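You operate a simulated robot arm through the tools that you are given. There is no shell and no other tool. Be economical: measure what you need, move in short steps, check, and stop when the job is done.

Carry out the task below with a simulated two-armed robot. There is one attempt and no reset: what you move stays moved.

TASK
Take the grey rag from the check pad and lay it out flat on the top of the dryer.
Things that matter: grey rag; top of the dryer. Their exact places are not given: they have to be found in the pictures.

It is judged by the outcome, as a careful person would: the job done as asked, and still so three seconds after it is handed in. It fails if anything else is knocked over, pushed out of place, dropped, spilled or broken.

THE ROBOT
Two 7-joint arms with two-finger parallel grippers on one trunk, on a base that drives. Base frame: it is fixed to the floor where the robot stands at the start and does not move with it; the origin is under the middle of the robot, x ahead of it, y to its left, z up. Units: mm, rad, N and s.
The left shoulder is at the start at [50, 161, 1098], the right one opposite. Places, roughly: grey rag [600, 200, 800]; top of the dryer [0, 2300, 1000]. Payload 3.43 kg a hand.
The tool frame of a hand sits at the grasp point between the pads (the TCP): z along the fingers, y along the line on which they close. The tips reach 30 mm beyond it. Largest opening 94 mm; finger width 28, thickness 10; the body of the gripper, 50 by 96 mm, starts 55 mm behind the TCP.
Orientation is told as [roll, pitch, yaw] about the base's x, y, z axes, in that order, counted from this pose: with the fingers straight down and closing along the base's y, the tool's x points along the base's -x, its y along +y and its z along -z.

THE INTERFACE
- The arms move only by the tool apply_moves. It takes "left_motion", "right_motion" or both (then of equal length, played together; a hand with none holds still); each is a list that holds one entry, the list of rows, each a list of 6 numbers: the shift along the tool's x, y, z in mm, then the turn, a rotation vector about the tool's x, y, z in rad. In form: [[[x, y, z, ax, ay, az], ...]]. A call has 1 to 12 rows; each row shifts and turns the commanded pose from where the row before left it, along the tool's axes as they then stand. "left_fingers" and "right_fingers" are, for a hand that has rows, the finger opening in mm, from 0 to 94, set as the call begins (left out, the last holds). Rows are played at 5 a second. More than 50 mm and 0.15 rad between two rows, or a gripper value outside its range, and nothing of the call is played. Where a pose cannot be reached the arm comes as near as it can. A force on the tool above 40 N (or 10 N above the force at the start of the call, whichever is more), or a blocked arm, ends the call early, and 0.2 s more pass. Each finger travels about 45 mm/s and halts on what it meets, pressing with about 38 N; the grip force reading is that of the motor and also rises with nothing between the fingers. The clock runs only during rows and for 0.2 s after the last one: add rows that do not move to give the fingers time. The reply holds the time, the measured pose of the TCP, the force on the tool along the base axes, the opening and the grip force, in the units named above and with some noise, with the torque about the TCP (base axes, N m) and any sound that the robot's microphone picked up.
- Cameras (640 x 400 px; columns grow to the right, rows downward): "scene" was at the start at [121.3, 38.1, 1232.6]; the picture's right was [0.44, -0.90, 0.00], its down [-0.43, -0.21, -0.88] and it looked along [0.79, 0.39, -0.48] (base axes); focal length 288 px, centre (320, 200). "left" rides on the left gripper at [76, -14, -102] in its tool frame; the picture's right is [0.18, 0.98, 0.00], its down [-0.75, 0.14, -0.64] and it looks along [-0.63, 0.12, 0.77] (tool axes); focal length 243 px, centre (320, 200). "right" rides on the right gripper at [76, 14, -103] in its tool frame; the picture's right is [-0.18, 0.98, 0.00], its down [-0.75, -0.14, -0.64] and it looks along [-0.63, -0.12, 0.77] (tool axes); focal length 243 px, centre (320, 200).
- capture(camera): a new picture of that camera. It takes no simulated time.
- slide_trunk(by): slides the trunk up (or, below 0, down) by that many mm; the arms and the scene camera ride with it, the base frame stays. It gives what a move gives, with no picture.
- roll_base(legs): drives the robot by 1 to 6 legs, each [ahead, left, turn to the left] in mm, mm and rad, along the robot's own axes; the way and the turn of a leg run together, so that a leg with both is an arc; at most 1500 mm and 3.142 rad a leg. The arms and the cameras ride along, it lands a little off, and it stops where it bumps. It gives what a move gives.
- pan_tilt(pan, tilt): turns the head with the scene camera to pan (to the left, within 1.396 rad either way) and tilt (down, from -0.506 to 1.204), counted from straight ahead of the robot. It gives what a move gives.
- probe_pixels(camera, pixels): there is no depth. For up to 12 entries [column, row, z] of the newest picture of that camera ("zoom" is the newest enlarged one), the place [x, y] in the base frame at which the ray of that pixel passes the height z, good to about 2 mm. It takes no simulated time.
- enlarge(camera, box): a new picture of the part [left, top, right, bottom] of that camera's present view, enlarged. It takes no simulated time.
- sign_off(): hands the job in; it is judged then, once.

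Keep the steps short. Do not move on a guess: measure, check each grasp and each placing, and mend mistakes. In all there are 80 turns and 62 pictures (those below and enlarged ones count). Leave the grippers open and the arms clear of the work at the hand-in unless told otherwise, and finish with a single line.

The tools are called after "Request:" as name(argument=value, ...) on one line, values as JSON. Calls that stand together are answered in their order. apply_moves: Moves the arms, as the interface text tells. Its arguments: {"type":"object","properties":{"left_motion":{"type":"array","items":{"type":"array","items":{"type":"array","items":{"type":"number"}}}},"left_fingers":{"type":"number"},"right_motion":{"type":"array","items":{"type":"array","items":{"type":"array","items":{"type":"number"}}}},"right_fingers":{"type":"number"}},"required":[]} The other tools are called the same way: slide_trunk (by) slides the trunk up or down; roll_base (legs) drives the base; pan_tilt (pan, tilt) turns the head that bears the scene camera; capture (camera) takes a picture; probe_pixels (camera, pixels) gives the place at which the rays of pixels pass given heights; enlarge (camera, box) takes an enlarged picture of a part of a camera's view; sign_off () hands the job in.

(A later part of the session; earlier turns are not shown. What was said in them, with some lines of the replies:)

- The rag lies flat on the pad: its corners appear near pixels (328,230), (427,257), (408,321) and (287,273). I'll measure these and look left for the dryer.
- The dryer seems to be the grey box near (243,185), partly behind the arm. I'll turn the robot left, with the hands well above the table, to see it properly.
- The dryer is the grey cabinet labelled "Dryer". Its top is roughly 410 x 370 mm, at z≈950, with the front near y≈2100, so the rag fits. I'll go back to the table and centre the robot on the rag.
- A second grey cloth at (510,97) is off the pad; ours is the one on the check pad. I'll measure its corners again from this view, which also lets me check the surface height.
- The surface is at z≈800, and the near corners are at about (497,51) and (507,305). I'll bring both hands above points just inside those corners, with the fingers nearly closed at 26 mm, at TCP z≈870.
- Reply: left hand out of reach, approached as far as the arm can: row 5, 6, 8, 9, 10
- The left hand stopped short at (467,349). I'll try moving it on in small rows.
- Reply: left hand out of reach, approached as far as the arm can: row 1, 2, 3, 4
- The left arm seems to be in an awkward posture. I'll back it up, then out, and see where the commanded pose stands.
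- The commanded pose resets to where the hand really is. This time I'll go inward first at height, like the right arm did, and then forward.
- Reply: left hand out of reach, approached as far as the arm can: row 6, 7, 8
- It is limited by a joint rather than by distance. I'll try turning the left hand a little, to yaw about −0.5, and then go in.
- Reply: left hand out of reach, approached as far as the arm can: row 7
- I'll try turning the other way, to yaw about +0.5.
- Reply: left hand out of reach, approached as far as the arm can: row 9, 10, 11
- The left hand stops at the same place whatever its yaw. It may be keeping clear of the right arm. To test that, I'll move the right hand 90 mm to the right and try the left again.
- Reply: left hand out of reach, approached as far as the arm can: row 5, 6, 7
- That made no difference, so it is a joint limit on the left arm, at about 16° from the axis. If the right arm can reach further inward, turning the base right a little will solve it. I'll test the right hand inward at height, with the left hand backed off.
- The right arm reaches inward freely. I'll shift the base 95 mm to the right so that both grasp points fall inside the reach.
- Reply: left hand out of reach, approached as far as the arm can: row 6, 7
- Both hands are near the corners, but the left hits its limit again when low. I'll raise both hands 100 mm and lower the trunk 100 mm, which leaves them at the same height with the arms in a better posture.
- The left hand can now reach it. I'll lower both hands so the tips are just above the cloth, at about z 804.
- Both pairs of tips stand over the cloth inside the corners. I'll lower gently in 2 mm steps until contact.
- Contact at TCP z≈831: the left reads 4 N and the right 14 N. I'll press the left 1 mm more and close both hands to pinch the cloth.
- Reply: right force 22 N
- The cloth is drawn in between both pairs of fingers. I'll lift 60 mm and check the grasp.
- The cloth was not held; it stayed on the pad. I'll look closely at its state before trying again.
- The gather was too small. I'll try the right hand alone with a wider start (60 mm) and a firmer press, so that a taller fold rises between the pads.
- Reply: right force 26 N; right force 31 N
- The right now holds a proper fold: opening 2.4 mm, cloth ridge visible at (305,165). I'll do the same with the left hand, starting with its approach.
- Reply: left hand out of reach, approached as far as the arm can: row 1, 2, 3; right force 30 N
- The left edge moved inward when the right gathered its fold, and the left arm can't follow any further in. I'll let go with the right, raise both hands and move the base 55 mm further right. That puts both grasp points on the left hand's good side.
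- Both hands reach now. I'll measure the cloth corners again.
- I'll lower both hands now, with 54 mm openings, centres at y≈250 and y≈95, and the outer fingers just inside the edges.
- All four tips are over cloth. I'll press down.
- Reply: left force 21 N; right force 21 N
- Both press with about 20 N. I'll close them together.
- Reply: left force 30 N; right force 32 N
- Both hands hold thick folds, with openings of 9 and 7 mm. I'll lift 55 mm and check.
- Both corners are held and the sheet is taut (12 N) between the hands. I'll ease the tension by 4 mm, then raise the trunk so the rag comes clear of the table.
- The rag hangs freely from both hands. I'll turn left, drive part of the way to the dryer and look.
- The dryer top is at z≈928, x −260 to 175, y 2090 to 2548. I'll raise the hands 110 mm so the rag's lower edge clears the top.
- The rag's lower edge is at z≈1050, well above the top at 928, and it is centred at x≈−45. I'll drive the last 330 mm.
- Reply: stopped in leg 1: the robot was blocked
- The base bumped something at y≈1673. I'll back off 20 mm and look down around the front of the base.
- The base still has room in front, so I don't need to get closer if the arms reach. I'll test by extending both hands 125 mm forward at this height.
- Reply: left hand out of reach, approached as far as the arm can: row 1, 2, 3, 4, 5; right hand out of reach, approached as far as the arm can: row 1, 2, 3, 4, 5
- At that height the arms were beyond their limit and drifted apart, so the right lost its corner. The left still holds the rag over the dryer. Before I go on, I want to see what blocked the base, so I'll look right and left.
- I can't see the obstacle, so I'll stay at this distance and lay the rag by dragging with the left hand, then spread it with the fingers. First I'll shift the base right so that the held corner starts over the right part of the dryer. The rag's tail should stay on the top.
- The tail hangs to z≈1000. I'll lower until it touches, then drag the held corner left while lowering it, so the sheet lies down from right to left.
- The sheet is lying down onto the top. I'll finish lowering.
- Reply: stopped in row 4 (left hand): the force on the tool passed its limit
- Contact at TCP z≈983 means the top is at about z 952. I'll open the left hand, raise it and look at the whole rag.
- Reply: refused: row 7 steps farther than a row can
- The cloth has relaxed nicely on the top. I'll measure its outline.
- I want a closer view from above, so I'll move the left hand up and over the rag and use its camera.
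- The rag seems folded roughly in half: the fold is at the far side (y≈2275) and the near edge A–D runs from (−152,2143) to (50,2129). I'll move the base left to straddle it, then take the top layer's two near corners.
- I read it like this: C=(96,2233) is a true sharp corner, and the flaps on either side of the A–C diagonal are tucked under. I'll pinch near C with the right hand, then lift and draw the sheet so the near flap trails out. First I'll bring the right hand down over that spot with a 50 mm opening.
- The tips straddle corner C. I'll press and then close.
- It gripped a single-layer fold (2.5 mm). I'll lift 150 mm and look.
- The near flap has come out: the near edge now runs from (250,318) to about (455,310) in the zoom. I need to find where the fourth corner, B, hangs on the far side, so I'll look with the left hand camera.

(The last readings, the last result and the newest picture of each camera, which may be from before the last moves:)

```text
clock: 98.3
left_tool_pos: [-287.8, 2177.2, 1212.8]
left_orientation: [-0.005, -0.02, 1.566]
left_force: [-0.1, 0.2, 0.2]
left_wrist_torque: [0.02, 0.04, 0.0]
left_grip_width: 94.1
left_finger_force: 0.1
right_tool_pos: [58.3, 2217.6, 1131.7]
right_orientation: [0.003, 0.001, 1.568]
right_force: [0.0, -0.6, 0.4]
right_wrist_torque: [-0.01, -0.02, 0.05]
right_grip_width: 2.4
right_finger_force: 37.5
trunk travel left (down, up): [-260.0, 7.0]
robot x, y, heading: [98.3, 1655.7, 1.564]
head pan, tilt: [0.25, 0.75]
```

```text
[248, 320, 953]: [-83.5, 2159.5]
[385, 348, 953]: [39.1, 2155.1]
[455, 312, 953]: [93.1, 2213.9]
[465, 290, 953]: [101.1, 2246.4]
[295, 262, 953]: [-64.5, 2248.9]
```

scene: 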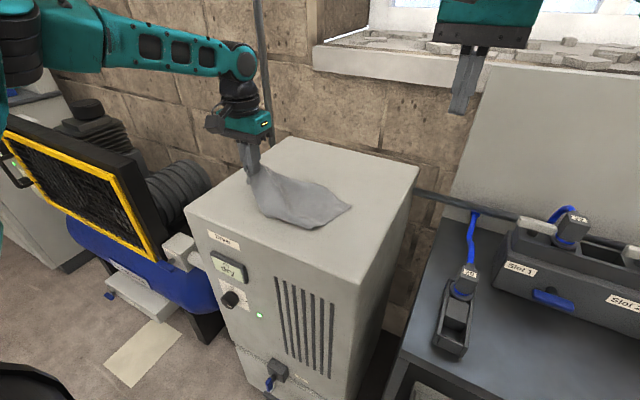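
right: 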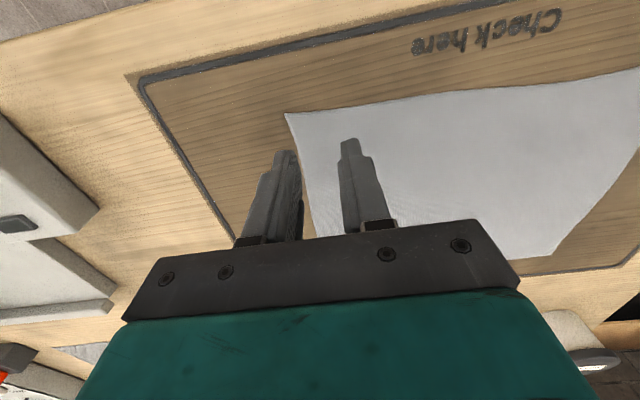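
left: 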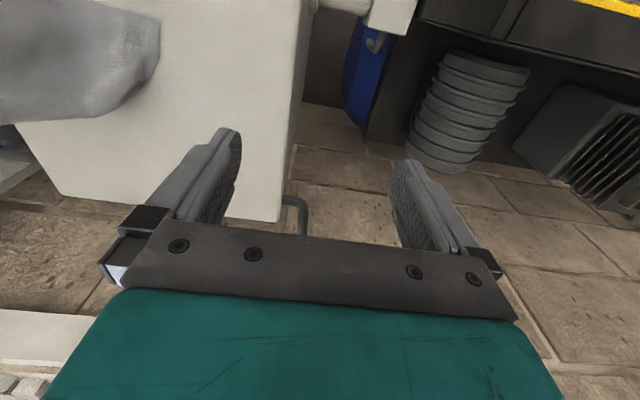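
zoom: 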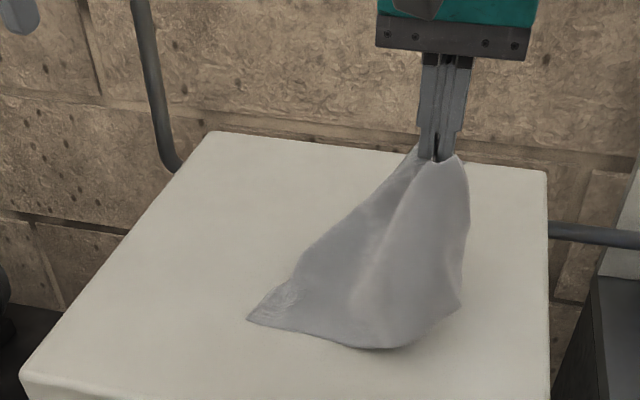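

I'll drag the rag left by driving the base 110 mm left. Then I'll lay corner C out to the right, where the right arm is comfortable, leaving two neighbouring corners exposed for a clean two-handed pick-up.

Request:
roll_base(legs=[[0, 110, 0]])

Request:
apply_moves(right_motion=[[[0, -25, 8, 0, 0, 0], [0, -25, 10, 0, 0, 0], [0, -25, 15, 0, 0, 0], [0, -25, 20, 0, 0, 0], [0, -20, 25, 0, 0, 0], [0, -15, 30, 0, 0, 0], [0, -10, 25, 0, 0, 0], [0, -5, 10, 0, 0, 0], [0, 0, 0, 0, 0, 0]]])

Request:
enlarge(camera="scene", box=[220, 60, 480, 240])

```text
clock: 99.5
left_tool_pos: [-400.8, 2175.6, 1209.6]
left_orientation: [-0.006, -0.02, 1.57]
left_force: [0.0, 0.6, -1.2]
left_wrist_torque: [0.0, -0.03, -0.01]
left_grip_width: 94.1
left_finger_force: 0.1
right_tool_pos: [-56.2, 2218.6, 1130.2]
right_orientation: [0.003, 0.002, 1.574]
right_force: [-0.6, 0.1, -0.4]
right_wrist_torque: [0.02, -0.05, -0.01]
right_grip_width: 2.2
right_finger_force: 36.8
trunk travel left (down, up): [-260.0, 7.0]
robot x, y, heading: [-14.0, 1657.9, 1.576]
head pan, tilt: [0.25, 0.75]
```

```text
clock: 101.5
left_tool_pos: [-400.6, 2175.7, 1210.7]
left_orientation: [-0.002, -0.019, 1.572]
left_force: [0.0, -1.0, 0.1]
left_wrist_torque: [0.0, 0.0, -0.01]
left_grip_width: 93.8
left_finger_force: 0.1
right_tool_pos: [95.7, 2217.5, 988.3]
right_orientation: [0.003, 0.001, 1.571]
right_force: [-0.2, 0.2, -0.2]
right_wrist_torque: [-0.04, 0.01, 0.01]
right_grip_width: 2.3
right_finger_force: 37.2
trunk travel left (down, up): [-260.0, 7.0]
robot x, y, heading: [-12.4, 1656.7, 1.571]
head pan, tilt: [0.25, 0.75]
```

```text
2.22 times, centred on (350, 150) of scene
```

zoom: 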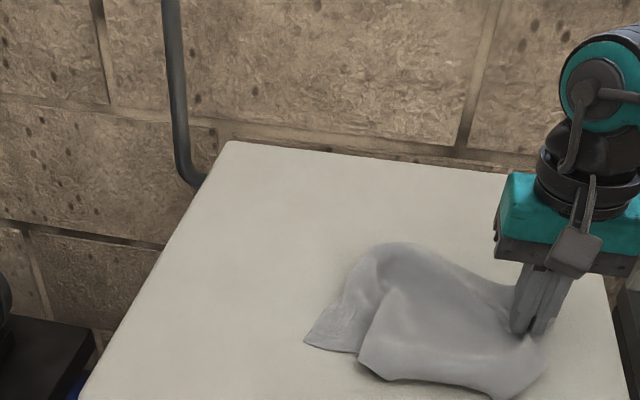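

Request:
apply_moves(right_motion=[[[0, -25, 0, 0, 0, 0], [0, -25, 0, 0, 0, 0], [0, 0, 0, 0, 0, 0]]])

Request:
pan_tilt(pan=0.0, tilt=0.9)

Request:
enlarge(camera="scene", box=[240, 80, 440, 205])

```text
clock: 102.3
left_tool_pos: [-400.8, 2175.7, 1210.9]
left_orientation: [-0.003, -0.02, 1.571]
left_force: [-0.7, -0.5, 0.1]
left_wrist_torque: [-0.02, -0.03, -0.04]
left_grip_width: 94.2
left_finger_force: 0.0
right_tool_pos: [146.0, 2218.3, 986.5]
right_orientation: [0.004, 0.003, 1.573]
right_force: [0.7, -0.6, 1.0]
right_wrist_torque: [-0.01, 0.0, 0.01]
right_grip_width: 2.4
right_finger_force: 36.8
trunk travel left (down, up): [-260.0, 7.0]
robot x, y, heading: [-13.0, 1659.0, 1.579]
head pan, tilt: [0.25, 0.75]
```

```text
clock: 103.0
left_tool_pos: [-399.5, 2176.5, 1210.8]
left_orientation: [-0.005, -0.019, 1.571]
left_force: [0.6, -0.6, 0.6]
left_wrist_torque: [0.03, 0.01, 0.04]
left_grip_width: 94.1
left_finger_force: 0.1
right_tool_pos: [146.0, 2219.2, 986.4]
right_orientation: [0.003, 0.002, 1.573]
right_force: [-1.1, 0.2, 1.4]
right_wrist_torque: [-0.04, -0.04, 0.03]
right_grip_width: 2.7
right_finger_force: 37.1
trunk travel left (down, up): [-260.0, 7.0]
robot x, y, heading: [-7.7, 1659.2, 1.567]
head pan, tilt: [0.0, 0.901]
```

```text
3.20 times, centred on (340, 142) of scene
```

zoom: 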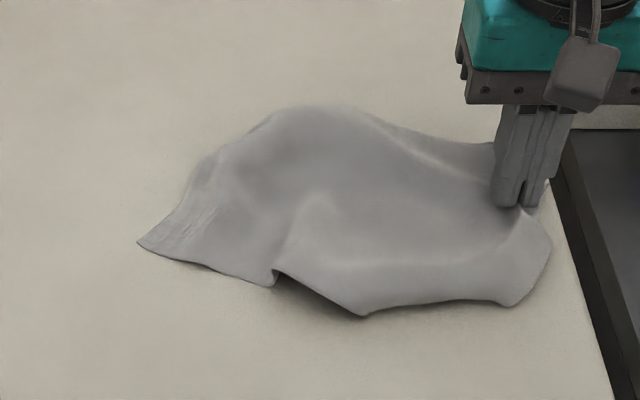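

Request:
probe_pixels(camera="zoom", pixels=[[140, 245, 953], [275, 285, 953], [365, 315, 953], [510, 303, 953], [552, 243, 953], [495, 143, 953], [385, 125, 953], [290, 108, 953], [205, 160, 953], [610, 400, 953], [560, 130, 953]])

```text
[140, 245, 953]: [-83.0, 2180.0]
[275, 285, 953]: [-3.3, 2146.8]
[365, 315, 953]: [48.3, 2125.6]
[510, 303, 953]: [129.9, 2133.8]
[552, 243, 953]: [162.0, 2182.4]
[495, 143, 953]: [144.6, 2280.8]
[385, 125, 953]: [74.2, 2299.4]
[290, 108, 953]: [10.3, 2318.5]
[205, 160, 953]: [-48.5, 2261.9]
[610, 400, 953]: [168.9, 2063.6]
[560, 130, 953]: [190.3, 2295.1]
```

The rag is opening up. I'll release C, move the base right so that both hands reach the two ends, and look at how it settles.

Request:
apply_moves(right_motion=[[[0, 0, 0, 0, 0, 0], [0, 0, 0, 0, 0, 0], [0, 0, 0, 0, 0, 0], [0, 0, 0, 0, 0, 0], [0, 0, -30, 0, 0, 0], [0, 0, -45, 0, 0, 0], [0, 0, -45, 0, 0, 0], [0, 0, -45, 0, 0, 0], [0, 0, -45, 0, 0, 0], [0, 0, 0, 0, 0, 0]]], right_fingers=50)

Request:
roll_base(legs=[[0, -165, 0]])

Request:
pan_tilt(pan=0.2, tilt=0.9)

Request:
enlarge(camera="scene", box=[200, 70, 440, 220])

```text
clock: 105.2
left_tool_pos: [-398.4, 2176.0, 1210.3]
left_orientation: [-0.003, -0.02, 1.571]
left_force: [0.2, -0.1, -0.8]
left_wrist_torque: [0.0, 0.0, 0.02]
left_grip_width: 93.8
left_finger_force: 0.1
right_tool_pos: [144.7, 2218.6, 1200.0]
right_orientation: [0.004, 0.003, 1.573]
right_force: [0.3, -0.4, 0.3]
right_wrist_torque: [0.02, 0.01, 0.01]
right_grip_width: 50.1
right_finger_force: 0.1
trunk travel left (down, up): [-260.0, 7.0]
robot x, y, heading: [-15.2, 1660.5, 1.573]
head pan, tilt: [0.0, 0.901]
```

```text
clock: 106.7
left_tool_pos: [-230.7, 2175.5, 1210.5]
left_orientation: [-0.003, -0.021, 1.57]
left_force: [0.7, 0.1, -0.6]
left_wrist_torque: [-0.02, 0.04, -0.02]
left_grip_width: 94.0
left_finger_force: 0.1
right_tool_pos: [312.5, 2218.1, 1197.9]
right_orientation: [0.006, 0.003, 1.573]
right_force: [0.3, -0.1, -0.3]
right_wrist_torque: [0.02, 0.04, -0.04]
right_grip_width: 49.9
right_finger_force: 0.1
trunk travel left (down, up): [-260.0, 7.0]
robot x, y, heading: [158.5, 1658.1, 1.574]
head pan, tilt: [0.0, 0.901]
```

```text
clock: 107.4
left_tool_pos: [-231.2, 2175.5, 1210.3]
left_orientation: [-0.001, -0.019, 1.571]
left_force: [-1.2, -0.5, 0.9]
left_wrist_torque: [-0.01, 0.05, 0.02]
left_grip_width: 94.0
left_finger_force: 0.1
right_tool_pos: [311.6, 2218.2, 1198.7]
right_orientation: [0.004, 0.002, 1.573]
right_force: [0.3, -0.3, 0.2]
right_wrist_torque: [0.0, 0.01, 0.0]
right_grip_width: 50.1
right_finger_force: 0.2
trunk travel left (down, up): [-260.0, 7.0]
robot x, y, heading: [153.7, 1657.1, 1.573]
head pan, tilt: [0.201, 0.901]
```

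```text
2.67 times, centred on (320, 145) of scene
```

zoom: 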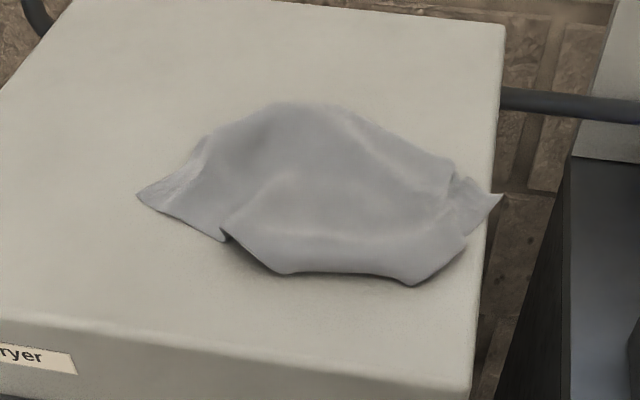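

Corners A, at left (138,195), and C, at right (500,197), both stick out clearly. I'll measure them and take both, to stretch the rag along its diagonal.

Request:
probe_pixels(camera="zoom", pixels=[[138, 195, 953], [205, 140, 953], [225, 240, 953], [500, 197, 953], [450, 165, 953], [465, 235, 953], [285, 272, 953], [415, 285, 953], [285, 103, 953]])

```text
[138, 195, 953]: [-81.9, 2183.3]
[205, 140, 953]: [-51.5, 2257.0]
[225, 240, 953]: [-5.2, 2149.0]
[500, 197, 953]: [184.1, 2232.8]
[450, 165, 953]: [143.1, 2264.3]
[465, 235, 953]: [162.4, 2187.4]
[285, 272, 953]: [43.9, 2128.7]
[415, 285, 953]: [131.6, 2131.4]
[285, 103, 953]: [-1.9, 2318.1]
```

Request:
apply_moves(left_motion=[[[-4, -37.4, 0, 0, 0, 0], [-4, -37.4, 0, 0, 0, 0], [-4, -37.4, 0, 0, 0, 0], [-5, -37.4, 0, 0, 0, 0], [0, -37.4, 0, 0, 0, 0], [0, 0, 45, 0, 0, 0], [0, 0, 45, 0, 0, 0], [0, 0, 45, 0, 0, 0], [0, 0, 45, 0, 0, 0], [0, 0, 35, 0, 0, 0], [0, 0, 0, 0, 0, 0]]], right_motion=[[[-7, 33, 0, 0, 0, 0], [0, 33, 0, 0, 0, 0], [0, 33, 0, 0, 0, 0], [0, 33, 0, 0, 0, 0], [0, 33, 0, 0, 0, 0], [0, 0, 43, 0, 0, 0], [0, 0, 43, 0, 0, 0], [0, 0, 43, 0, 0, 0], [0, 0, 43, 0, 0, 0], [0, 0, 31, 0, 0, 0], [0, 0, 0, 0, 0, 0]]], left_fingers=50, right_fingers=50)

Request:
enlarge(camera="scene", box=[200, 70, 440, 220])

```text
clock: 109.8
left_tool_pos: [-65.5, 2170.8, 1006.5]
left_orientation: [-0.004, -0.02, 1.571]
left_force: [0.4, -0.1, 0.3]
left_wrist_torque: [0.01, 0.0, 0.01]
left_grip_width: 49.9
left_finger_force: 0.1
left hand out of reach, approached as far as the arm can: row 5, 8, 9, 10
right_tool_pos: [147.8, 2223.3, 997.2]
right_orientation: [0.003, 0.0, 1.573]
right_force: [0.2, 0.1, -0.6]
right_wrist_torque: [0.05, -0.03, 0.01]
right_grip_width: 50.2
right_finger_force: 0.0
trunk travel left (down, up): [-260.0, 7.0]
robot x, y, heading: [157.7, 1665.3, 1.575]
head pan, tilt: [0.201, 0.901]
```

```text
2.67 times, centred on (320, 145) of scene
```

zoom: 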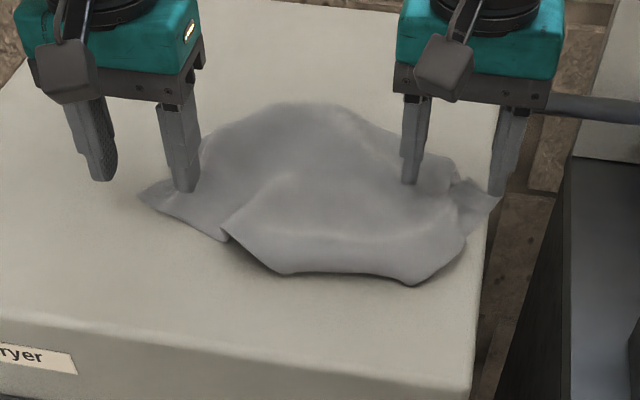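

The left is a little short, and the right's outer finger is too near the dryer's edge. I'll raise both slightly, shift the base 30 mm right and correct both hands.

Request:
apply_moves(left_motion=[[[0, 0, -30, 0, 0, 0], [0, 0, 0, 0, 0, 0]]], right_motion=[[[0, 0, -35, 0, 0, 0], [0, 0, 0, 0, 0, 0]]])

Request:
roll_base(legs=[[0, -35, 0]])

Request:
apply_moves(left_motion=[[[-16, 12, 0, 0, 0, 0], [0, 0, 20, 0, 0, 0], [0, 0, 20, 0, 0, 0], [0, 0, 0, 0, 0, 0]]], right_motion=[[[0, 25, 0, 0, 0, 0], [0, 23, 0, 0, 0, 0], [0, 0, 35, 0, 0, 0], [0, 0, 0, 0, 0, 0]]])

```text
clock: 110.4
left_tool_pos: [-66.2, 2173.1, 1036.5]
left_orientation: [-0.004, -0.018, 1.571]
left_force: [0.4, -0.6, 0.1]
left_wrist_torque: [-0.01, 0.0, 0.04]
left_grip_width: 50.2
left_finger_force: 0.0
right_tool_pos: [148.1, 2222.4, 1034.1]
right_orientation: [0.003, 0.001, 1.573]
right_force: [-0.3, 0.1, -0.2]
right_wrist_torque: [0.04, -0.02, 0.0]
right_grip_width: 50.0
right_finger_force: 0.0
trunk travel left (down, up): [-260.0, 7.0]
robot x, y, heading: [157.4, 1663.8, 1.573]
head pan, tilt: [0.201, 0.901]
```

```text
clock: 111.3
left_tool_pos: [-30.5, 2172.2, 1037.1]
left_orientation: [-0.002, -0.02, 1.573]
left_force: [0.4, -0.2, 0.0]
left_wrist_torque: [0.0, 0.07, 0.0]
left_grip_width: 49.8
left_finger_force: 0.0
right_tool_pos: [184.7, 2222.3, 1034.0]
right_orientation: [0.005, 0.002, 1.573]
right_force: [0.0, -0.4, 0.8]
right_wrist_torque: [0.0, 0.04, 0.01]
right_grip_width: 50.0
right_finger_force: 0.1
trunk travel left (down, up): [-260.0, 7.0]
robot x, y, heading: [194.4, 1660.8, 1.573]
head pan, tilt: [0.201, 0.901]
```

```text
clock: 112.3
left_tool_pos: [-48.2, 2180.5, 1001.7]
left_orientation: [-0.004, -0.019, 1.572]
left_force: [-0.2, 0.3, -0.2]
left_wrist_torque: [0.04, 0.0, -0.01]
left_grip_width: 49.8
left_finger_force: 0.1
left hand out of reach, approached as far as the arm can: row 3
right_tool_pos: [135.5, 2223.2, 998.5]
right_orientation: [0.004, 0.001, 1.574]
right_force: [-0.1, 0.2, -0.4]
right_wrist_torque: [0.01, 0.01, 0.0]
right_grip_width: 50.2
right_finger_force: 0.1
trunk travel left (down, up): [-260.0, 7.0]
robot x, y, heading: [189.5, 1656.5, 1.579]
head pan, tilt: [0.201, 0.901]
```

I'll use the trunk for the last few millimetres down, since the left arm is at its limit when low.

Request:
slide_trunk(by=-17)

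Request:
apply_moves(left_motion=[[[0, -5, 2, 0, 0, 0], [0, 0, 2, 0, 0, 0], [0, 0, 1, 0, 0, 0], [0, 0, 0, 0, 0, 0]]], right_motion=[[[0, 0, 1, 0, 0, 0], [0, 0, 1, 0, 0, 0], [0, 0, 1, 0, 0, 0], [0, 0, 0, 0, 0, 0]]])

Request:
enlarge(camera="scene", box=[180, 70, 420, 220])

```text
clock: 112.9
left_tool_pos: [-47.7, 2181.2, 984.2]
left_orientation: [-0.003, -0.019, 1.573]
left_force: [0.8, -0.8, -0.2]
left_wrist_torque: [0.02, 0.01, 0.0]
left_grip_width: 50.1
left_finger_force: 0.1
right_tool_pos: [136.1, 2221.7, 982.5]
right_orientation: [0.003, 0.001, 1.575]
right_force: [-0.8, -0.8, -0.6]
right_wrist_torque: [0.02, -0.02, -0.01]
right_grip_width: 49.7
right_finger_force: 0.1
trunk travel left (down, up): [-243.0, 24.0]
robot x, y, heading: [194.0, 1659.4, 1.569]
head pan, tilt: [0.201, 0.901]
```

```text
clock: 113.9
left_tool_pos: [-44.8, 2175.9, 981.8]
left_orientation: [-0.004, -0.021, 1.571]
left_force: [-0.9, 0.2, -0.2]
left_wrist_torque: [-0.02, -0.02, 0.02]
left_grip_width: 50.1
left_finger_force: 0.0
left hand out of reach, approached as far as the arm can: row 2
right_tool_pos: [134.6, 2222.0, 981.9]
right_orientation: [0.003, -0.002, 1.573]
right_force: [2.3, 1.1, 14.0]
right_wrist_torque: [0.03, -0.44, 0.01]
right_grip_width: 50.8
right_finger_force: 0.2
trunk travel left (down, up): [-243.0, 24.0]
robot x, y, heading: [189.9, 1663.5, 1.575]
head pan, tilt: [0.201, 0.901]
```

```text
2.67 times, centred on (300, 145) of scene
```

zoom: 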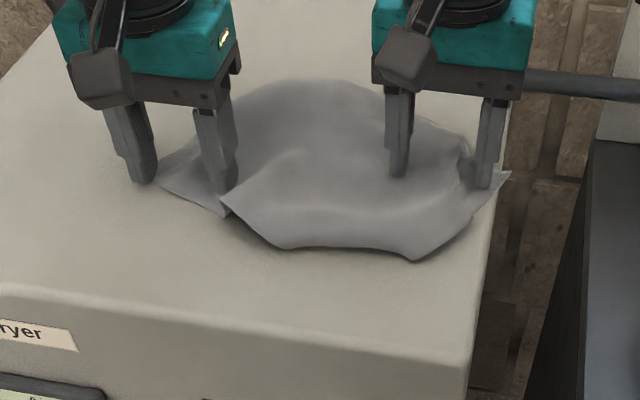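

I'll narrow the left to 40 mm so both its tips stand on corner A, and press it down.

Request:
apply_moves(left_motion=[[[2, 3, 1, 0, 0, 0], [0, 0, 2, 0, 0, 0], [0, 0, 2, 0, 0, 0], [0, 0, 1, 0, 0, 0], [0, 0, 0, 0, 0, 0]]], left_fingers=40)

Request:
apply_moves(left_motion=[[[0, 0, 1, 0, 0, 0], [0, 0, 0, 0, 0, 0], [0, 0, 0, 0, 0, 0], [0, 0, 0, 0, 0, 0], [0, 0, 0, 0, 0, 0], [0, 0, 0, 0, 0, 0], [0, 0, 0, 0, 0, 0]]], right_motion=[[[0, 0, 0, 0, 0, 0], [0, 0, 0, 0, 0, 0], [0, 0, 0, 0, 0, 0], [0, 0, 0, 0, 0, 0], [0, 0, 0, 0, 0, 0], [0, 0, 0, 0, 0, 0], [0, 0, 0, 0, 0, 0]]], left_fingers=0, right_fingers=0)

```text
clock: 115.1
left_tool_pos: [-46.8, 2175.7, 981.3]
left_orientation: [-0.005, -0.032, 1.57]
left_force: [-0.7, -2.9, 36.4]
left_wrist_torque: [-0.43, -0.5, -0.07]
left_grip_width: 40.0
left_finger_force: 0.1
right_tool_pos: [136.3, 2219.4, 981.3]
right_orientation: [0.005, -0.001, 1.573]
right_force: [0.0, 1.1, 5.6]
right_wrist_torque: [0.05, -0.15, 0.04]
right_grip_width: 49.9
right_finger_force: 0.0
trunk travel left (down, up): [-243.0, 24.0]
robot x, y, heading: [195.5, 1657.9, 1.572]
head pan, tilt: [0.201, 0.901]
```

```text
clock: 116.7
left_tool_pos: [-45.4, 2175.7, 981.7]
left_orientation: [-0.008, -0.035, 1.572]
left_force: [7.6, 1.5, 36.6]
left_wrist_torque: [-0.3, -0.41, 0.04]
left_grip_width: 2.4
left_finger_force: 37.4
right_tool_pos: [136.0, 2221.3, 982.0]
right_orientation: [0.006, -0.001, 1.574]
right_force: [-1.2, -0.2, 3.4]
right_wrist_torque: [0.01, -0.02, -0.01]
right_grip_width: 2.7
right_finger_force: 37.1
trunk travel left (down, up): [-243.0, 24.0]
robot x, y, heading: [194.1, 1661.6, 1.573]
head pan, tilt: [0.201, 0.901]
```

Both corners are gripped (2.4 and 2.7 mm). I'll lift 165 mm, spread the hands gently apart and look.

Request:
apply_moves(left_motion=[[[0, 0, -25, 0, 0, 0], [0, 0, -45, 0, 0, 0], [0, 0, -45, 0, 0, 0], [0, 0, -45, 0, 0, 0], [0, 9, 0, 0, 0, 0], [0, 9, 0, 0, 0, 0], [0, 9, 0, 0, 0, 0], [0, 0, 0, 0, 0, 0]]], right_motion=[[[0, 0, -25, 0, 0, 0], [0, 0, -45, 0, 0, 0], [0, 0, -45, 0, 0, 0], [0, 0, -45, 0, 0, 0], [6, -9, 0, 0, 0, 0], [7, -9, 0, 0, 0, 0], [7, -9, 0, 0, 0, 0], [0, 0, 0, 0, 0, 0]]])

Request:
pan_tilt(pan=0.25, tilt=0.7)

Request:
capture(camera="scene")

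```text
clock: 118.5
left_tool_pos: [-73.1, 2172.5, 1135.6]
left_orientation: [-0.012, -0.021, 1.57]
left_force: [28.6, 3.2, 0.1]
left_wrist_torque: [0.08, -0.88, -0.22]
left_grip_width: 2.7
left_finger_force: 37.0
right_tool_pos: [159.0, 2202.2, 1139.3]
right_orientation: [0.011, 0.001, 1.579]
right_force: [-28.7, -3.0, -0.7]
right_wrist_torque: [-0.08, 0.86, 0.04]
right_grip_width: 2.6
right_finger_force: 36.8
trunk travel left (down, up): [-243.0, 24.0]
robot x, y, heading: [190.8, 1661.5, 1.576]
head pan, tilt: [0.201, 0.901]
```

```text
clock: 119.2
left_tool_pos: [-71.3, 2173.0, 1135.9]
left_orientation: [-0.014, -0.022, 1.571]
left_force: [29.7, 3.8, 1.1]
left_wrist_torque: [0.08, -0.88, -0.21]
left_grip_width: 2.8
left_finger_force: 36.8
right_tool_pos: [159.7, 2201.7, 1138.2]
right_orientation: [0.012, 0.002, 1.579]
right_force: [-30.8, -2.3, -1.1]
right_wrist_torque: [-0.07, 0.88, 0.04]
right_grip_width: 3.0
right_finger_force: 37.5
trunk travel left (down, up): [-243.0, 24.0]
robot x, y, heading: [190.6, 1660.5, 1.578]
head pan, tilt: [0.25, 0.7]
```

```text
6 pictures are left
```

scene: 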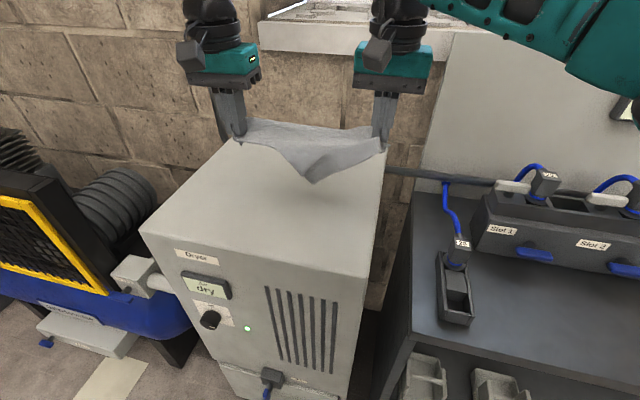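

Request:
enlarge(camera="scene", box=[220, 90, 400, 200])

Request:
probe_pixels(camera="scene", pixels=[[313, 183, 953], [313, 183, 990], [313, 183, 1030], [250, 121, 1110], [370, 130, 1110]])

```text
3.56 times, centred on (310, 145) of scene
```

zoom: 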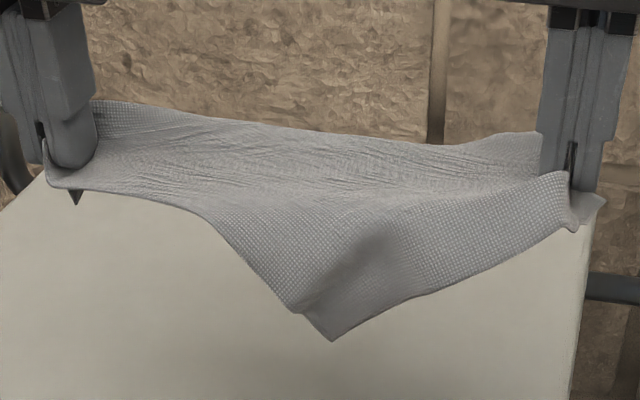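

```text
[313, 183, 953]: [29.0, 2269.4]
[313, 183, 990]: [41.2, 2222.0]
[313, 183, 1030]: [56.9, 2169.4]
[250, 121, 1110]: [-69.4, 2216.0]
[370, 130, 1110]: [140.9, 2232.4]
```

The hold is excellent: the diagonal is taut, and a near flap (apex at about z 1010) and a far flap hang either side of a flat band. I'll ease the tension, centre the rag over the dryer and move it slightly further back before lowering.

Request:
apply_moves(left_motion=[[[0, -3, 0, 0, 0, 0], [0, -2, 0, 0, 0, 0], [0, 0, 0, 0, 0, 0]]], right_motion=[[[0, 3, 0, 0, 0, 0], [0, 2, 0, 0, 0, 0], [0, 0, 0, 0, 0, 0]]])

Request:
roll_base(legs=[[0, 68, 0]])

Request:
apply_moves(left_motion=[[[-12, 0, 6, 0, 0, 0], [-12, 0, 6, 0, 0, 0], [-12, 0, 6, 0, 0, 0], [-12, 0, 6, 0, 0, 0], [0, 0, 0, 0, 0, 0]]], right_motion=[[[-9, 0, 6, 0, 0, 0], [-9, 0, 6, 0, 0, 0], [-9, 0, 6, 0, 0, 0], [-9, 0, 6, 0, 0, 0], [0, 0, 0, 0, 0, 0]]])

```text
clock: 120.0
left_tool_pos: [-69.5, 2174.3, 1134.6]
left_orientation: [-0.01, -0.02, 1.572]
left_force: [21.2, 1.8, 0.5]
left_wrist_torque: [0.06, -0.62, -0.15]
left_grip_width: 2.3
left_finger_force: 37.3
right_tool_pos: [155.4, 2203.0, 1138.9]
right_orientation: [0.006, 0.002, 1.574]
right_force: [-21.1, -2.4, -1.3]
right_wrist_torque: [-0.06, 0.63, 0.05]
right_grip_width: 2.7
right_finger_force: 37.5
trunk travel left (down, up): [-243.0, 24.0]
robot x, y, heading: [190.9, 1659.4, 1.572]
head pan, tilt: [0.25, 0.7]
```

```text
clock: 121.1
left_tool_pos: [-137.7, 2174.8, 1133.5]
left_orientation: [-0.009, -0.019, 1.571]
left_force: [20.8, 2.3, 0.4]
left_wrist_torque: [0.08, -0.61, -0.13]
left_grip_width: 2.5
left_finger_force: 37.3
right_tool_pos: [88.7, 2202.5, 1139.3]
right_orientation: [0.005, 0.001, 1.576]
right_force: [-20.4, -2.0, 0.3]
right_wrist_torque: [-0.04, 0.6, 0.05]
right_grip_width: 2.8
right_finger_force: 37.8
trunk travel left (down, up): [-243.0, 24.0]
robot x, y, heading: [123.2, 1659.5, 1.571]
head pan, tilt: [0.25, 0.7]
```

```text
clock: 122.3
left_tool_pos: [-136.8, 2221.9, 1111.5]
left_orientation: [-0.008, -0.017, 1.568]
left_force: [16.2, 0.7, -0.1]
left_wrist_torque: [0.04, -0.47, -0.13]
left_grip_width: 2.4
left_finger_force: 37.5
right_tool_pos: [89.5, 2238.4, 1116.4]
right_orientation: [0.007, 0.001, 1.576]
right_force: [-17.4, -1.1, -0.2]
right_wrist_torque: [0.0, 0.48, 0.03]
right_grip_width: 2.9
right_finger_force: 37.8
trunk travel left (down, up): [-243.0, 24.0]
robot x, y, heading: [124.0, 1660.3, 1.576]
head pan, tilt: [0.25, 0.7]
```

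All is well, with the diagonal at y≈2230. I'll lower straight down so the flaps splay to either side.

Request:
apply_moves(left_motion=[[[0, 0, 16, 0, 0, 0], [0, 0, 16, 0, 0, 0], [0, 0, 16, 0, 0, 0], [0, 0, 16, 0, 0, 0], [0, 0, 16, 0, 0, 0], [0, 0, 16, 0, 0, 0], [0, 0, 16, 0, 0, 0], [0, 0, 8, 0, 0, 0], [0, 0, 0, 0, 0, 0]]], right_motion=[[[0, 0, 16, 0, 0, 0], [0, 0, 16, 0, 0, 0], [0, 0, 16, 0, 0, 0], [0, 0, 16, 0, 0, 0], [0, 0, 16, 0, 0, 0], [0, 0, 16, 0, 0, 0], [0, 0, 16, 0, 0, 0], [0, 0, 13, 0, 0, 0], [0, 0, 0, 0, 0, 0]]])

Request:
enlarge(camera="scene", box=[190, 70, 430, 230])

```text
clock: 124.3
left_tool_pos: [-143.3, 2205.0, 999.1]
left_orientation: [-0.015, -0.021, 1.572]
left_force: [24.2, 3.4, -0.2]
left_wrist_torque: [0.09, -0.73, -0.09]
left_grip_width: 2.7
left_finger_force: 37.4
left hand out of reach, approached as far as the arm can: row 5, 6, 7, 8
right_tool_pos: [86.4, 2236.3, 990.9]
right_orientation: [0.011, 0.004, 1.578]
right_force: [-23.1, -3.0, 0.4]
right_wrist_torque: [-0.07, 0.72, 0.11]
right_grip_width: 3.0
right_finger_force: 37.4
trunk travel left (down, up): [-243.0, 24.0]
robot x, y, heading: [124.0, 1659.2, 1.573]
head pan, tilt: [0.25, 0.7]
```

```text
2.50 times, centred on (310, 150) of scene
```

zoom: 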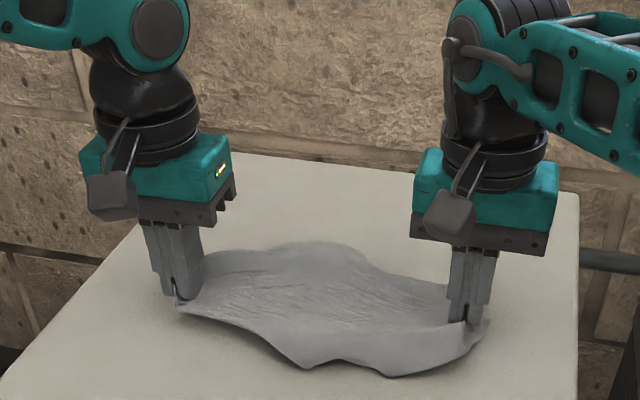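

Request:
probe_pixels(camera="zoom", pixels=[[178, 308, 953], [310, 368, 953], [390, 376, 953], [345, 360, 953], [470, 345, 953], [330, 243, 953], [260, 248, 953], [375, 268, 953]])

```text
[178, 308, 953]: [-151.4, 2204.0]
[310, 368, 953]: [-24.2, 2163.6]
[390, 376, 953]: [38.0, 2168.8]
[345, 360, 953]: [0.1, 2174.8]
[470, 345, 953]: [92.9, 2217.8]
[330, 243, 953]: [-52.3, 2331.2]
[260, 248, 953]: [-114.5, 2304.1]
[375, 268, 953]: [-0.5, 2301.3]
```

The far flap has opened fully (to y≈2331), but the near flap is tucked under, with the fold at y≈2165. I'll use the dryer's front edge. I'll draw the rag toward me until the tucked tip drops over the edge, then draw it back so that flap comes up trailing flat.

Request:
apply_moves(left_motion=[[[0, 0, -8, 0, 0, 0], [24, 0, 0, 0, 0, 0], [24, 0, 0, 0, 0, 0], [24, 0, 0, 0, 0, 0], [24, 0, 0, 0, 0, 0], [24, 0, 0, 0, 0, 0], [24, 0, 0, 0, 0, 0], [24, 0, 0, 0, 0, 0], [24, 0, 0, 0, 0, 0], [24, 0, 0, 0, 0, 0], [0, 0, 0, 0, 0, 0], [0, 0, 0, 0, 0, 0]]], right_motion=[[[0, 0, -16, 0, 0, 0], [24, 0, 0, 0, 0, 0], [24, 0, 0, 0, 0, 0], [24, 0, 0, 0, 0, 0], [24, 0, 0, 0, 0, 0], [24, 0, 0, 0, 0, 0], [24, 0, 0, 0, 0, 0], [24, 0, 0, 0, 0, 0], [24, 0, 0, 0, 0, 0], [24, 0, 0, 0, 0, 0], [0, 0, 0, 0, 0, 0], [0, 0, 0, 0, 0, 0]]])

Request:
enlarge(camera="scene", box=[160, 80, 430, 260])

```text
clock: 126.9
left_tool_pos: [-144.9, 1990.2, 1002.6]
left_orientation: [-0.013, -0.023, 1.57]
left_force: [29.1, 2.7, 0.0]
left_wrist_torque: [0.11, -0.87, -0.18]
left_grip_width: 2.8
left_finger_force: 37.4
right_tool_pos: [85.8, 2021.8, 1006.9]
right_orientation: [0.018, 0.001, 1.575]
right_force: [-28.1, -3.4, -0.5]
right_wrist_torque: [-0.11, 0.86, 0.02]
right_grip_width: 2.6
right_finger_force: 37.8
trunk travel left (down, up): [-243.0, 24.0]
robot x, y, heading: [125.5, 1659.4, 1.573]
head pan, tilt: [0.25, 0.7]
```

```text
2.22 times, centred on (295, 170) of scene
```

zoom: 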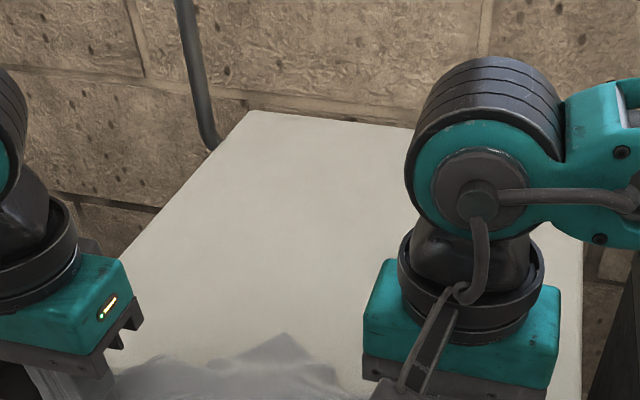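

The far flap lies open on the top, with its apex visible at (280,335). The near flap should now hang over the front. I'll lower the trunk slightly and push slowly back.

Request:
slide_trunk(by=-12)

Request:
apply_moves(left_motion=[[[-18, 0, 0, 0, 0, 0], [-18, 0, 0, 0, 0, 0], [-18, 0, 0, 0, 0, 0], [-18, 0, 0, 0, 0, 0], [-18, 0, 0, 0, 0, 0], [-18, 0, 0, 0, 0, 0], [-18, 0, 0, 0, 0, 0], [-18, 0, 0, 0, 0, 0], [-18, 0, 0, 0, 0, 0], [-18, 0, 0, 0, 0, 0], [-18, 0, 0, 0, 0, 0], [0, 0, 0, 0, 0, 0]]], right_motion=[[[-18, 0, 0, 0, 0, 0], [-18, 0, 0, 0, 0, 0], [-18, 0, 0, 0, 0, 0], [-18, 0, 0, 0, 0, 0], [-18, 0, 0, 0, 0, 0], [-18, 0, 0, 0, 0, 0], [-18, 0, 0, 0, 0, 0], [-18, 0, 0, 0, 0, 0], [-18, 0, 0, 0, 0, 0], [-18, 0, 0, 0, 0, 0], [-18, 0, 0, 0, 0, 0], [0, 0, 0, 0, 0, 0]]])

Request:
enlarge(camera="scene", box=[180, 80, 430, 250])

```text
clock: 127.5
left_tool_pos: [-145.2, 1989.4, 991.9]
left_orientation: [-0.013, -0.025, 1.572]
left_force: [28.7, 3.5, -0.1]
left_wrist_torque: [0.1, -0.87, -0.19]
left_grip_width: 2.7
left_finger_force: 37.2
right_tool_pos: [86.0, 2021.7, 994.3]
right_orientation: [0.016, 0.002, 1.577]
right_force: [-28.2, -3.6, -0.7]
right_wrist_torque: [-0.06, 0.9, 0.05]
right_grip_width: 2.7
right_finger_force: 37.4
trunk travel left (down, up): [-231.0, 36.0]
robot x, y, heading: [124.3, 1658.9, 1.569]
head pan, tilt: [0.25, 0.7]
```

```text
clock: 130.1
left_tool_pos: [-144.7, 2188.9, 995.8]
left_orientation: [-0.012, -0.021, 1.571]
left_force: [23.7, 2.8, 0.0]
left_wrist_torque: [0.09, -0.7, -0.15]
left_grip_width: 2.5
left_finger_force: 37.2
right_tool_pos: [85.2, 2218.1, 993.5]
right_orientation: [0.013, 0.002, 1.58]
right_force: [-23.9, -3.1, 0.8]
right_wrist_torque: [-0.02, 0.7, 0.07]
right_grip_width: 2.8
right_finger_force: 37.2
trunk travel left (down, up): [-231.0, 36.0]
robot x, y, heading: [124.3, 1660.3, 1.577]
head pan, tilt: [0.25, 0.7]
```

```text
2.35 times, centred on (305, 165) of scene
```

zoom: 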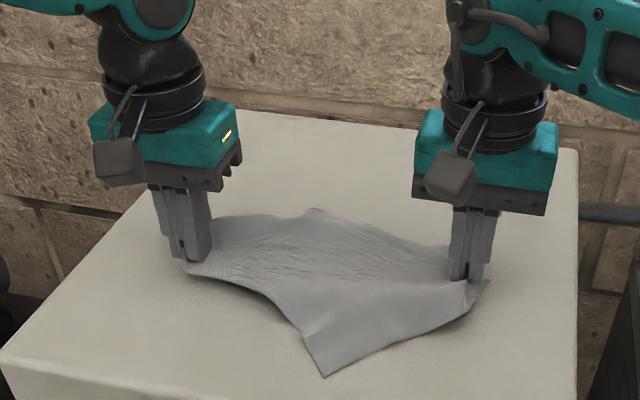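

That worked: the near flap is out (apex at (325,375)) and the far apex is still extended at (315,210). I'll lower to the surface, ease the tension, open the fingers to spread the gathers, and lift straight off.

Request:
slide_trunk(by=-10)

Request:
apply_moves(left_motion=[[[0, -3, 1, 0, 0, 0], [0, -2, 0, 0, 0, 0], [0, 0, 0, 0, 0, 0]]], right_motion=[[[0, 3, 0, 0, 0, 0], [0, 2, 0, 0, 0, 0], [0, 0, 0, 0, 0, 0]]])

Request:
apply_moves(left_motion=[[[0, 0, 0, 0, 0, 0], [0, 0, 0, 0, 0, 0], [0, 0, 0, 0, 0, 0], [0, 0, 0, 0, 0, 0], [0, 0, 0, 0, 0, 0], [0, 0, -10, 0, 0, 0], [0, 0, -30, 0, 0, 0], [0, 0, -45, 0, 0, 0], [0, 0, -45, 0, 0, 0], [0, 0, -45, 0, 0, 0], [0, 0, 0, 0, 0, 0]]], right_motion=[[[0, 0, 0, 0, 0, 0], [0, 0, 0, 0, 0, 0], [0, 0, 0, 0, 0, 0], [0, 0, 0, 0, 0, 0], [0, 0, 0, 0, 0, 0], [0, 0, -10, 0, 0, 0], [0, 0, -30, 0, 0, 0], [0, 0, -45, 0, 0, 0], [0, 0, -45, 0, 0, 0], [0, 0, -45, 0, 0, 0], [0, 0, 0, 0, 0, 0]]], left_fingers=50, right_fingers=50)

Request:
enlarge(camera="scene", box=[180, 100, 430, 250])

```text
clock: 130.6
left_tool_pos: [-144.7, 2187.5, 986.1]
left_orientation: [-0.012, -0.02, 1.571]
left_force: [23.5, 3.0, -0.5]
left_wrist_torque: [0.09, -0.7, -0.09]
left_grip_width: 2.7
left_finger_force: 36.8
right_tool_pos: [86.0, 2218.6, 984.2]
right_orientation: [0.011, 0.002, 1.577]
right_force: [-23.9, -2.7, -0.2]
right_wrist_torque: [-0.07, 0.73, 0.03]
right_grip_width: 2.9
right_finger_force: 37.6
trunk travel left (down, up): [-221.0, 46.0]
robot x, y, heading: [124.0, 1659.2, 1.57]
head pan, tilt: [0.25, 0.7]
```

```text
clock: 131.4
left_tool_pos: [-140.6, 2188.2, 984.4]
left_orientation: [-0.006, -0.02, 1.573]
left_force: [15.1, 2.1, 1.5]
left_wrist_torque: [0.1, -0.46, -0.08]
left_grip_width: 2.9
left_finger_force: 37.0
right_tool_pos: [83.6, 2220.3, 983.6]
right_orientation: [0.006, 0.003, 1.575]
right_force: [-14.7, -2.1, -0.2]
right_wrist_torque: [-0.06, 0.48, 0.06]
right_grip_width: 2.8
right_finger_force: 37.9
trunk travel left (down, up): [-221.0, 46.0]
robot x, y, heading: [125.4, 1662.0, 1.573]
head pan, tilt: [0.25, 0.7]
```

```text
clock: 133.8
left_tool_pos: [-142.9, 2186.4, 1157.0]
left_orientation: [-0.006, -0.017, 1.571]
left_force: [-0.6, -0.4, 0.4]
left_wrist_torque: [0.01, 0.01, -0.02]
left_grip_width: 49.9
left_finger_force: 0.0
right_tool_pos: [84.0, 2219.5, 1160.3]
right_orientation: [0.007, 0.004, 1.575]
right_force: [0.2, 1.7, -0.7]
right_wrist_torque: [0.0, -0.01, 0.01]
right_grip_width: 50.3
right_finger_force: 0.1
trunk travel left (down, up): [-221.0, 46.0]
robot x, y, heading: [121.9, 1662.3, 1.573]
head pan, tilt: [0.25, 0.7]
```

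```text
2.56 times, centred on (305, 175) of scene
```

zoom: 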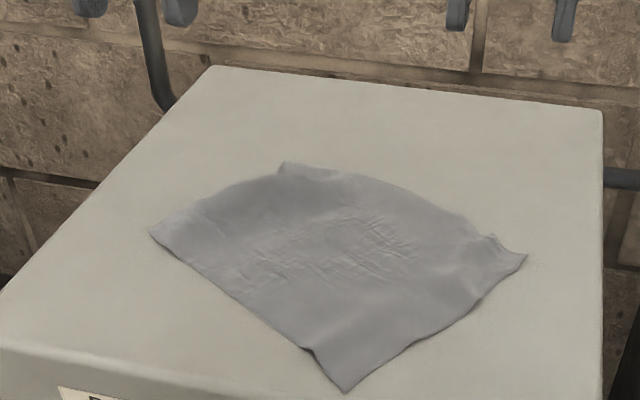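

The rag is now laid out with all four corners visible. I'll check its size by probing the corners.

Request:
probe_pixels(camera="zoom", pixels=[[150, 231, 953], [345, 392, 953], [527, 257, 953], [283, 163, 953], [375, 180, 953], [495, 236, 953], [215, 195, 953]])

```text
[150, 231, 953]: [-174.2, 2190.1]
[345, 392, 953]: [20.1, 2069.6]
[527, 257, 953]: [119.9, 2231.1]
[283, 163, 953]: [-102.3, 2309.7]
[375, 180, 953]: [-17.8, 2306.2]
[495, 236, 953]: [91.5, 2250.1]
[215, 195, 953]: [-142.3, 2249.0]
```

Three corners are right. The far corner measures about 45 mm short, so it may be slightly curled. I'll use the last picture to see it closely.

Request:
enlarge(camera="scene", box=[230, 145, 400, 260])

```text
3.48 times, centred on (315, 202) of scene
5 turns are left
```

zoom: 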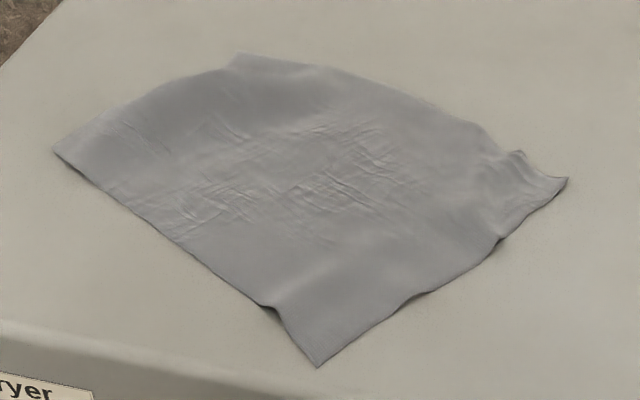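

The far edge is slightly tucked under, from the last push. I have enough turns for one careful repair. The hands are still exactly above corners A and C, so I'll re-grip those and check the grip widths.

Request:
apply_moves(left_motion=[[[0, -5, 42, 0, 0, 0], [0, 0, 42, 0, 0, 0], [0, 0, 42, 0, 0, 0], [0, 0, 42, 0, 0, 0], [0, 0, 4, 0, 0, 0], [0, 0, 3, 0, 0, 0], [0, 0, 3, 0, 0, 0], [0, 0, 0, 0, 0, 0]]], right_motion=[[[0, 4, 43, 0, 0, 0], [0, 0, 43, 0, 0, 0], [0, 0, 43, 0, 0, 0], [0, 0, 43, 0, 0, 0], [0, 0, 4, 0, 0, 0], [0, 0, 3, 0, 0, 0], [0, 0, 2, 0, 0, 0], [0, 0, 0, 0, 0, 0]]], left_fingers=42, right_fingers=42)

Request:
apply_moves(left_motion=[[[0, 0, 0, 0, 0, 0], [0, 0, 0, 0, 0, 0], [0, 0, 0, 0, 0, 0], [0, 0, 0, 0, 0, 0], [0, 0, 0, 0, 0, 0], [0, 0, 0, 0, 0, 0], [0, 0, 0, 0, 0, 0]]], right_motion=[[[0, 0, 0, 0, 0, 0], [0, 0, 0, 0, 0, 0], [0, 0, 0, 0, 0, 0], [0, 0, 0, 0, 0, 0], [0, 0, 0, 0, 0, 0], [0, 0, 0, 0, 0, 0], [0, 0, 0, 0, 0, 0]]], left_fingers=0, right_fingers=0)

```text
clock: 135.6
left_tool_pos: [-135.5, 2186.4, 983.4]
left_orientation: [-0.006, -0.022, 1.572]
left_force: [-1.3, 0.9, 4.2]
left_wrist_torque: [0.03, 0.11, -0.06]
left_grip_width: 42.2
left_finger_force: 0.2
right_tool_pos: [77.9, 2218.3, 981.5]
right_orientation: [0.009, -0.005, 1.575]
right_force: [0.1, -2.0, 26.5]
right_wrist_torque: [-0.04, -0.69, -0.03]
right_grip_width: 42.1
right_finger_force: 0.0
trunk travel left (down, up): [-221.0, 46.0]
robot x, y, heading: [127.3, 1660.3, 1.568]
head pan, tilt: [0.25, 0.7]
```

```text
clock: 137.2
left_tool_pos: [-135.3, 2186.2, 982.1]
left_orientation: [-0.006, -0.024, 1.571]
left_force: [4.5, 0.4, 9.1]
left_wrist_torque: [-0.02, -0.12, 0.02]
left_grip_width: 2.3
left_finger_force: 36.3
right_tool_pos: [79.5, 2217.7, 981.7]
right_orientation: [0.009, -0.006, 1.574]
right_force: [-1.3, 3.7, 25.9]
right_wrist_torque: [0.08, -0.04, 0.0]
right_grip_width: 2.5
right_finger_force: 37.6
trunk travel left (down, up): [-221.0, 46.0]
robot x, y, heading: [123.0, 1661.3, 1.569]
head pan, tilt: [0.25, 0.7]
4 turns are left
```

Both corners are gripped again (2.3 and 2.5 mm). I'll lift slightly, spread to tension, and draw the rag toward me so the far edge trails out flat.

Request:
apply_moves(left_motion=[[[0, 0, -12, 0, 0, 0], [0, 3, 0, 0, 0, 0], [0, 3, 0, 0, 0, 0], [18, 0, 0, 0, 0, 0], [18, 0, 0, 0, 0, 0], [18, 0, 0, 0, 0, 0], [18, 0, 0, 0, 0, 0], [18, 0, 0, 0, 0, 0], [0, 0, 0, 0, 0, 0]]], right_motion=[[[0, 0, -12, 0, 0, 0], [0, -3, 0, 0, 0, 0], [0, -3, 0, 0, 0, 0], [18, 0, 0, 0, 0, 0], [18, 0, 0, 0, 0, 0], [18, 0, 0, 0, 0, 0], [18, 0, 0, 0, 0, 0], [18, 0, 0, 0, 0, 0], [0, 0, 0, 0, 0, 0]]])

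```text
clock: 139.2
left_tool_pos: [-141.3, 2097.0, 991.1]
left_orientation: [-0.008, -0.019, 1.572]
left_force: [6.5, 1.2, 0.1]
left_wrist_torque: [0.04, -0.16, 0.01]
left_grip_width: 2.1
left_finger_force: 37.2
right_tool_pos: [85.2, 2128.3, 989.4]
right_orientation: [0.006, 0.002, 1.573]
right_force: [-6.0, -0.9, 0.2]
right_wrist_torque: [-0.04, 0.19, -0.03]
right_grip_width: 2.6
right_finger_force: 37.2
trunk travel left (down, up): [-221.0, 46.0]
robot x, y, heading: [126.4, 1657.5, 1.573]
head pan, tilt: [0.25, 0.7]
3 turns are left
```

Both grips hold under tension. Now a slow return of 83 mm, then lower, open and lift clear.

Request:
apply_moves(left_motion=[[[0, 2, 0, 0, 0, 0], [-10, 1, 0, 0, 0, 0], [-10, 0, 0, 0, 0, 0], [-10, 0, 0, 0, 0, 0], [-10, 0, 0, 0, 0, 0], [-10, 0, 0, 0, 0, 0], [-10, 0, 0, 0, 0, 0], [-12, 0, 0, 0, 0, 0], [-11, 0, 0, 0, 0, 0], [0, 0, 4, 0, 0, 0], [0, -2, 4, 0, 0, 0], [0, 0, 0, 0, 0, 0]]], right_motion=[[[0, -2, 0, 0, 0, 0], [-10, -1, 0, 0, 0, 0], [-10, 0, 0, 0, 0, 0], [-10, 0, 0, 0, 0, 0], [-10, 0, 0, 0, 0, 0], [-10, 0, 0, 0, 0, 0], [-10, 0, 0, 0, 0, 0], [-12, 0, 0, 0, 0, 0], [-11, 0, 0, 0, 0, 0], [0, 0, 4, 0, 0, 0], [0, 2, 3, 0, 0, 0], [0, 0, 0, 0, 0, 0]]])

Request:
apply_moves(left_motion=[[[0, 0, 0, 0, 0, 0], [0, 0, 0, 0, 0, 0], [0, 0, 0, 0, 0, 0], [0, 0, 0, 0, 0, 0], [0, 0, 0, 0, 0, 0], [0, 0, -10, 0, 0, 0], [0, 0, -30, 0, 0, 0], [0, 0, -45, 0, 0, 0], [0, 0, -45, 0, 0, 0], [0, 0, -45, 0, 0, 0], [0, 0, 0, 0, 0, 0]]], right_motion=[[[0, 0, 0, 0, 0, 0], [0, 0, 0, 0, 0, 0], [0, 0, 0, 0, 0, 0], [0, 0, 0, 0, 0, 0], [0, 0, 0, 0, 0, 0], [0, 0, -10, 0, 0, 0], [0, 0, -30, 0, 0, 0], [0, 0, -45, 0, 0, 0], [0, 0, -45, 0, 0, 0], [0, 0, -45, 0, 0, 0], [0, 0, 0, 0, 0, 0]]], left_fingers=50, right_fingers=50)

Request:
roll_base(legs=[[-250, 0, 0]])

```text
clock: 141.8
left_tool_pos: [-143.8, 2181.9, 986.3]
left_orientation: [-0.006, -0.021, 1.572]
left_force: [7.3, 0.4, 0.0]
left_wrist_torque: [0.03, -0.2, 0.0]
left_grip_width: 1.9
left_finger_force: 36.8
right_tool_pos: [86.2, 2211.0, 982.3]
right_orientation: [0.008, 0.002, 1.574]
right_force: [-6.5, -0.3, 0.8]
right_wrist_torque: [-0.02, 0.23, -0.01]
right_grip_width: 2.5
right_finger_force: 36.9
trunk travel left (down, up): [-221.0, 46.0]
robot x, y, heading: [120.2, 1660.0, 1.571]
head pan, tilt: [0.25, 0.7]
```

```text
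clock: 144.2
left_tool_pos: [-144.2, 2181.7, 1158.7]
left_orientation: [-0.007, -0.02, 1.571]
left_force: [0.4, -0.5, 0.7]
left_wrist_torque: [-0.03, 0.0, 0.01]
left_grip_width: 50.0
left_finger_force: 0.0
right_tool_pos: [86.9, 2215.1, 1157.4]
right_orientation: [0.007, 0.003, 1.576]
right_force: [0.9, 0.1, 0.2]
right_wrist_torque: [-0.01, 0.04, -0.01]
right_grip_width: 50.2
right_finger_force: 0.1
trunk travel left (down, up): [-221.0, 46.0]
robot x, y, heading: [123.6, 1658.6, 1.573]
head pan, tilt: [0.25, 0.7]
```

```text
clock: 146.1
left_tool_pos: [-141.7, 1931.7, 1159.5]
left_orientation: [-0.007, -0.017, 1.563]
left_force: [-0.4, 0.6, -0.5]
left_wrist_torque: [0.02, 0.01, 0.01]
left_grip_width: 49.8
left_finger_force: 0.0
right_tool_pos: [90.4, 1964.6, 1158.9]
right_orientation: [0.007, 0.0, 1.568]
right_force: [0.1, -1.1, -0.1]
right_wrist_torque: [0.03, -0.01, -0.04]
right_grip_width: 49.9
right_finger_force: 0.1
trunk travel left (down, up): [-221.0, 46.0]
robot x, y, heading: [122.7, 1410.2, 1.567]
head pan, tilt: [0.25, 0.7]
2 turns are left
```

The rag is released on the dryer top, both grippers are open, and the arms are clear. I'm handing in.

Request:
sign_off()

```text
The job is handed in.
```

The grey rag is spread out on top of the dryer; its far corner was tucked under by about 45 mm when last seen, and I re-pulled it to fix that but had no pictures left to check.
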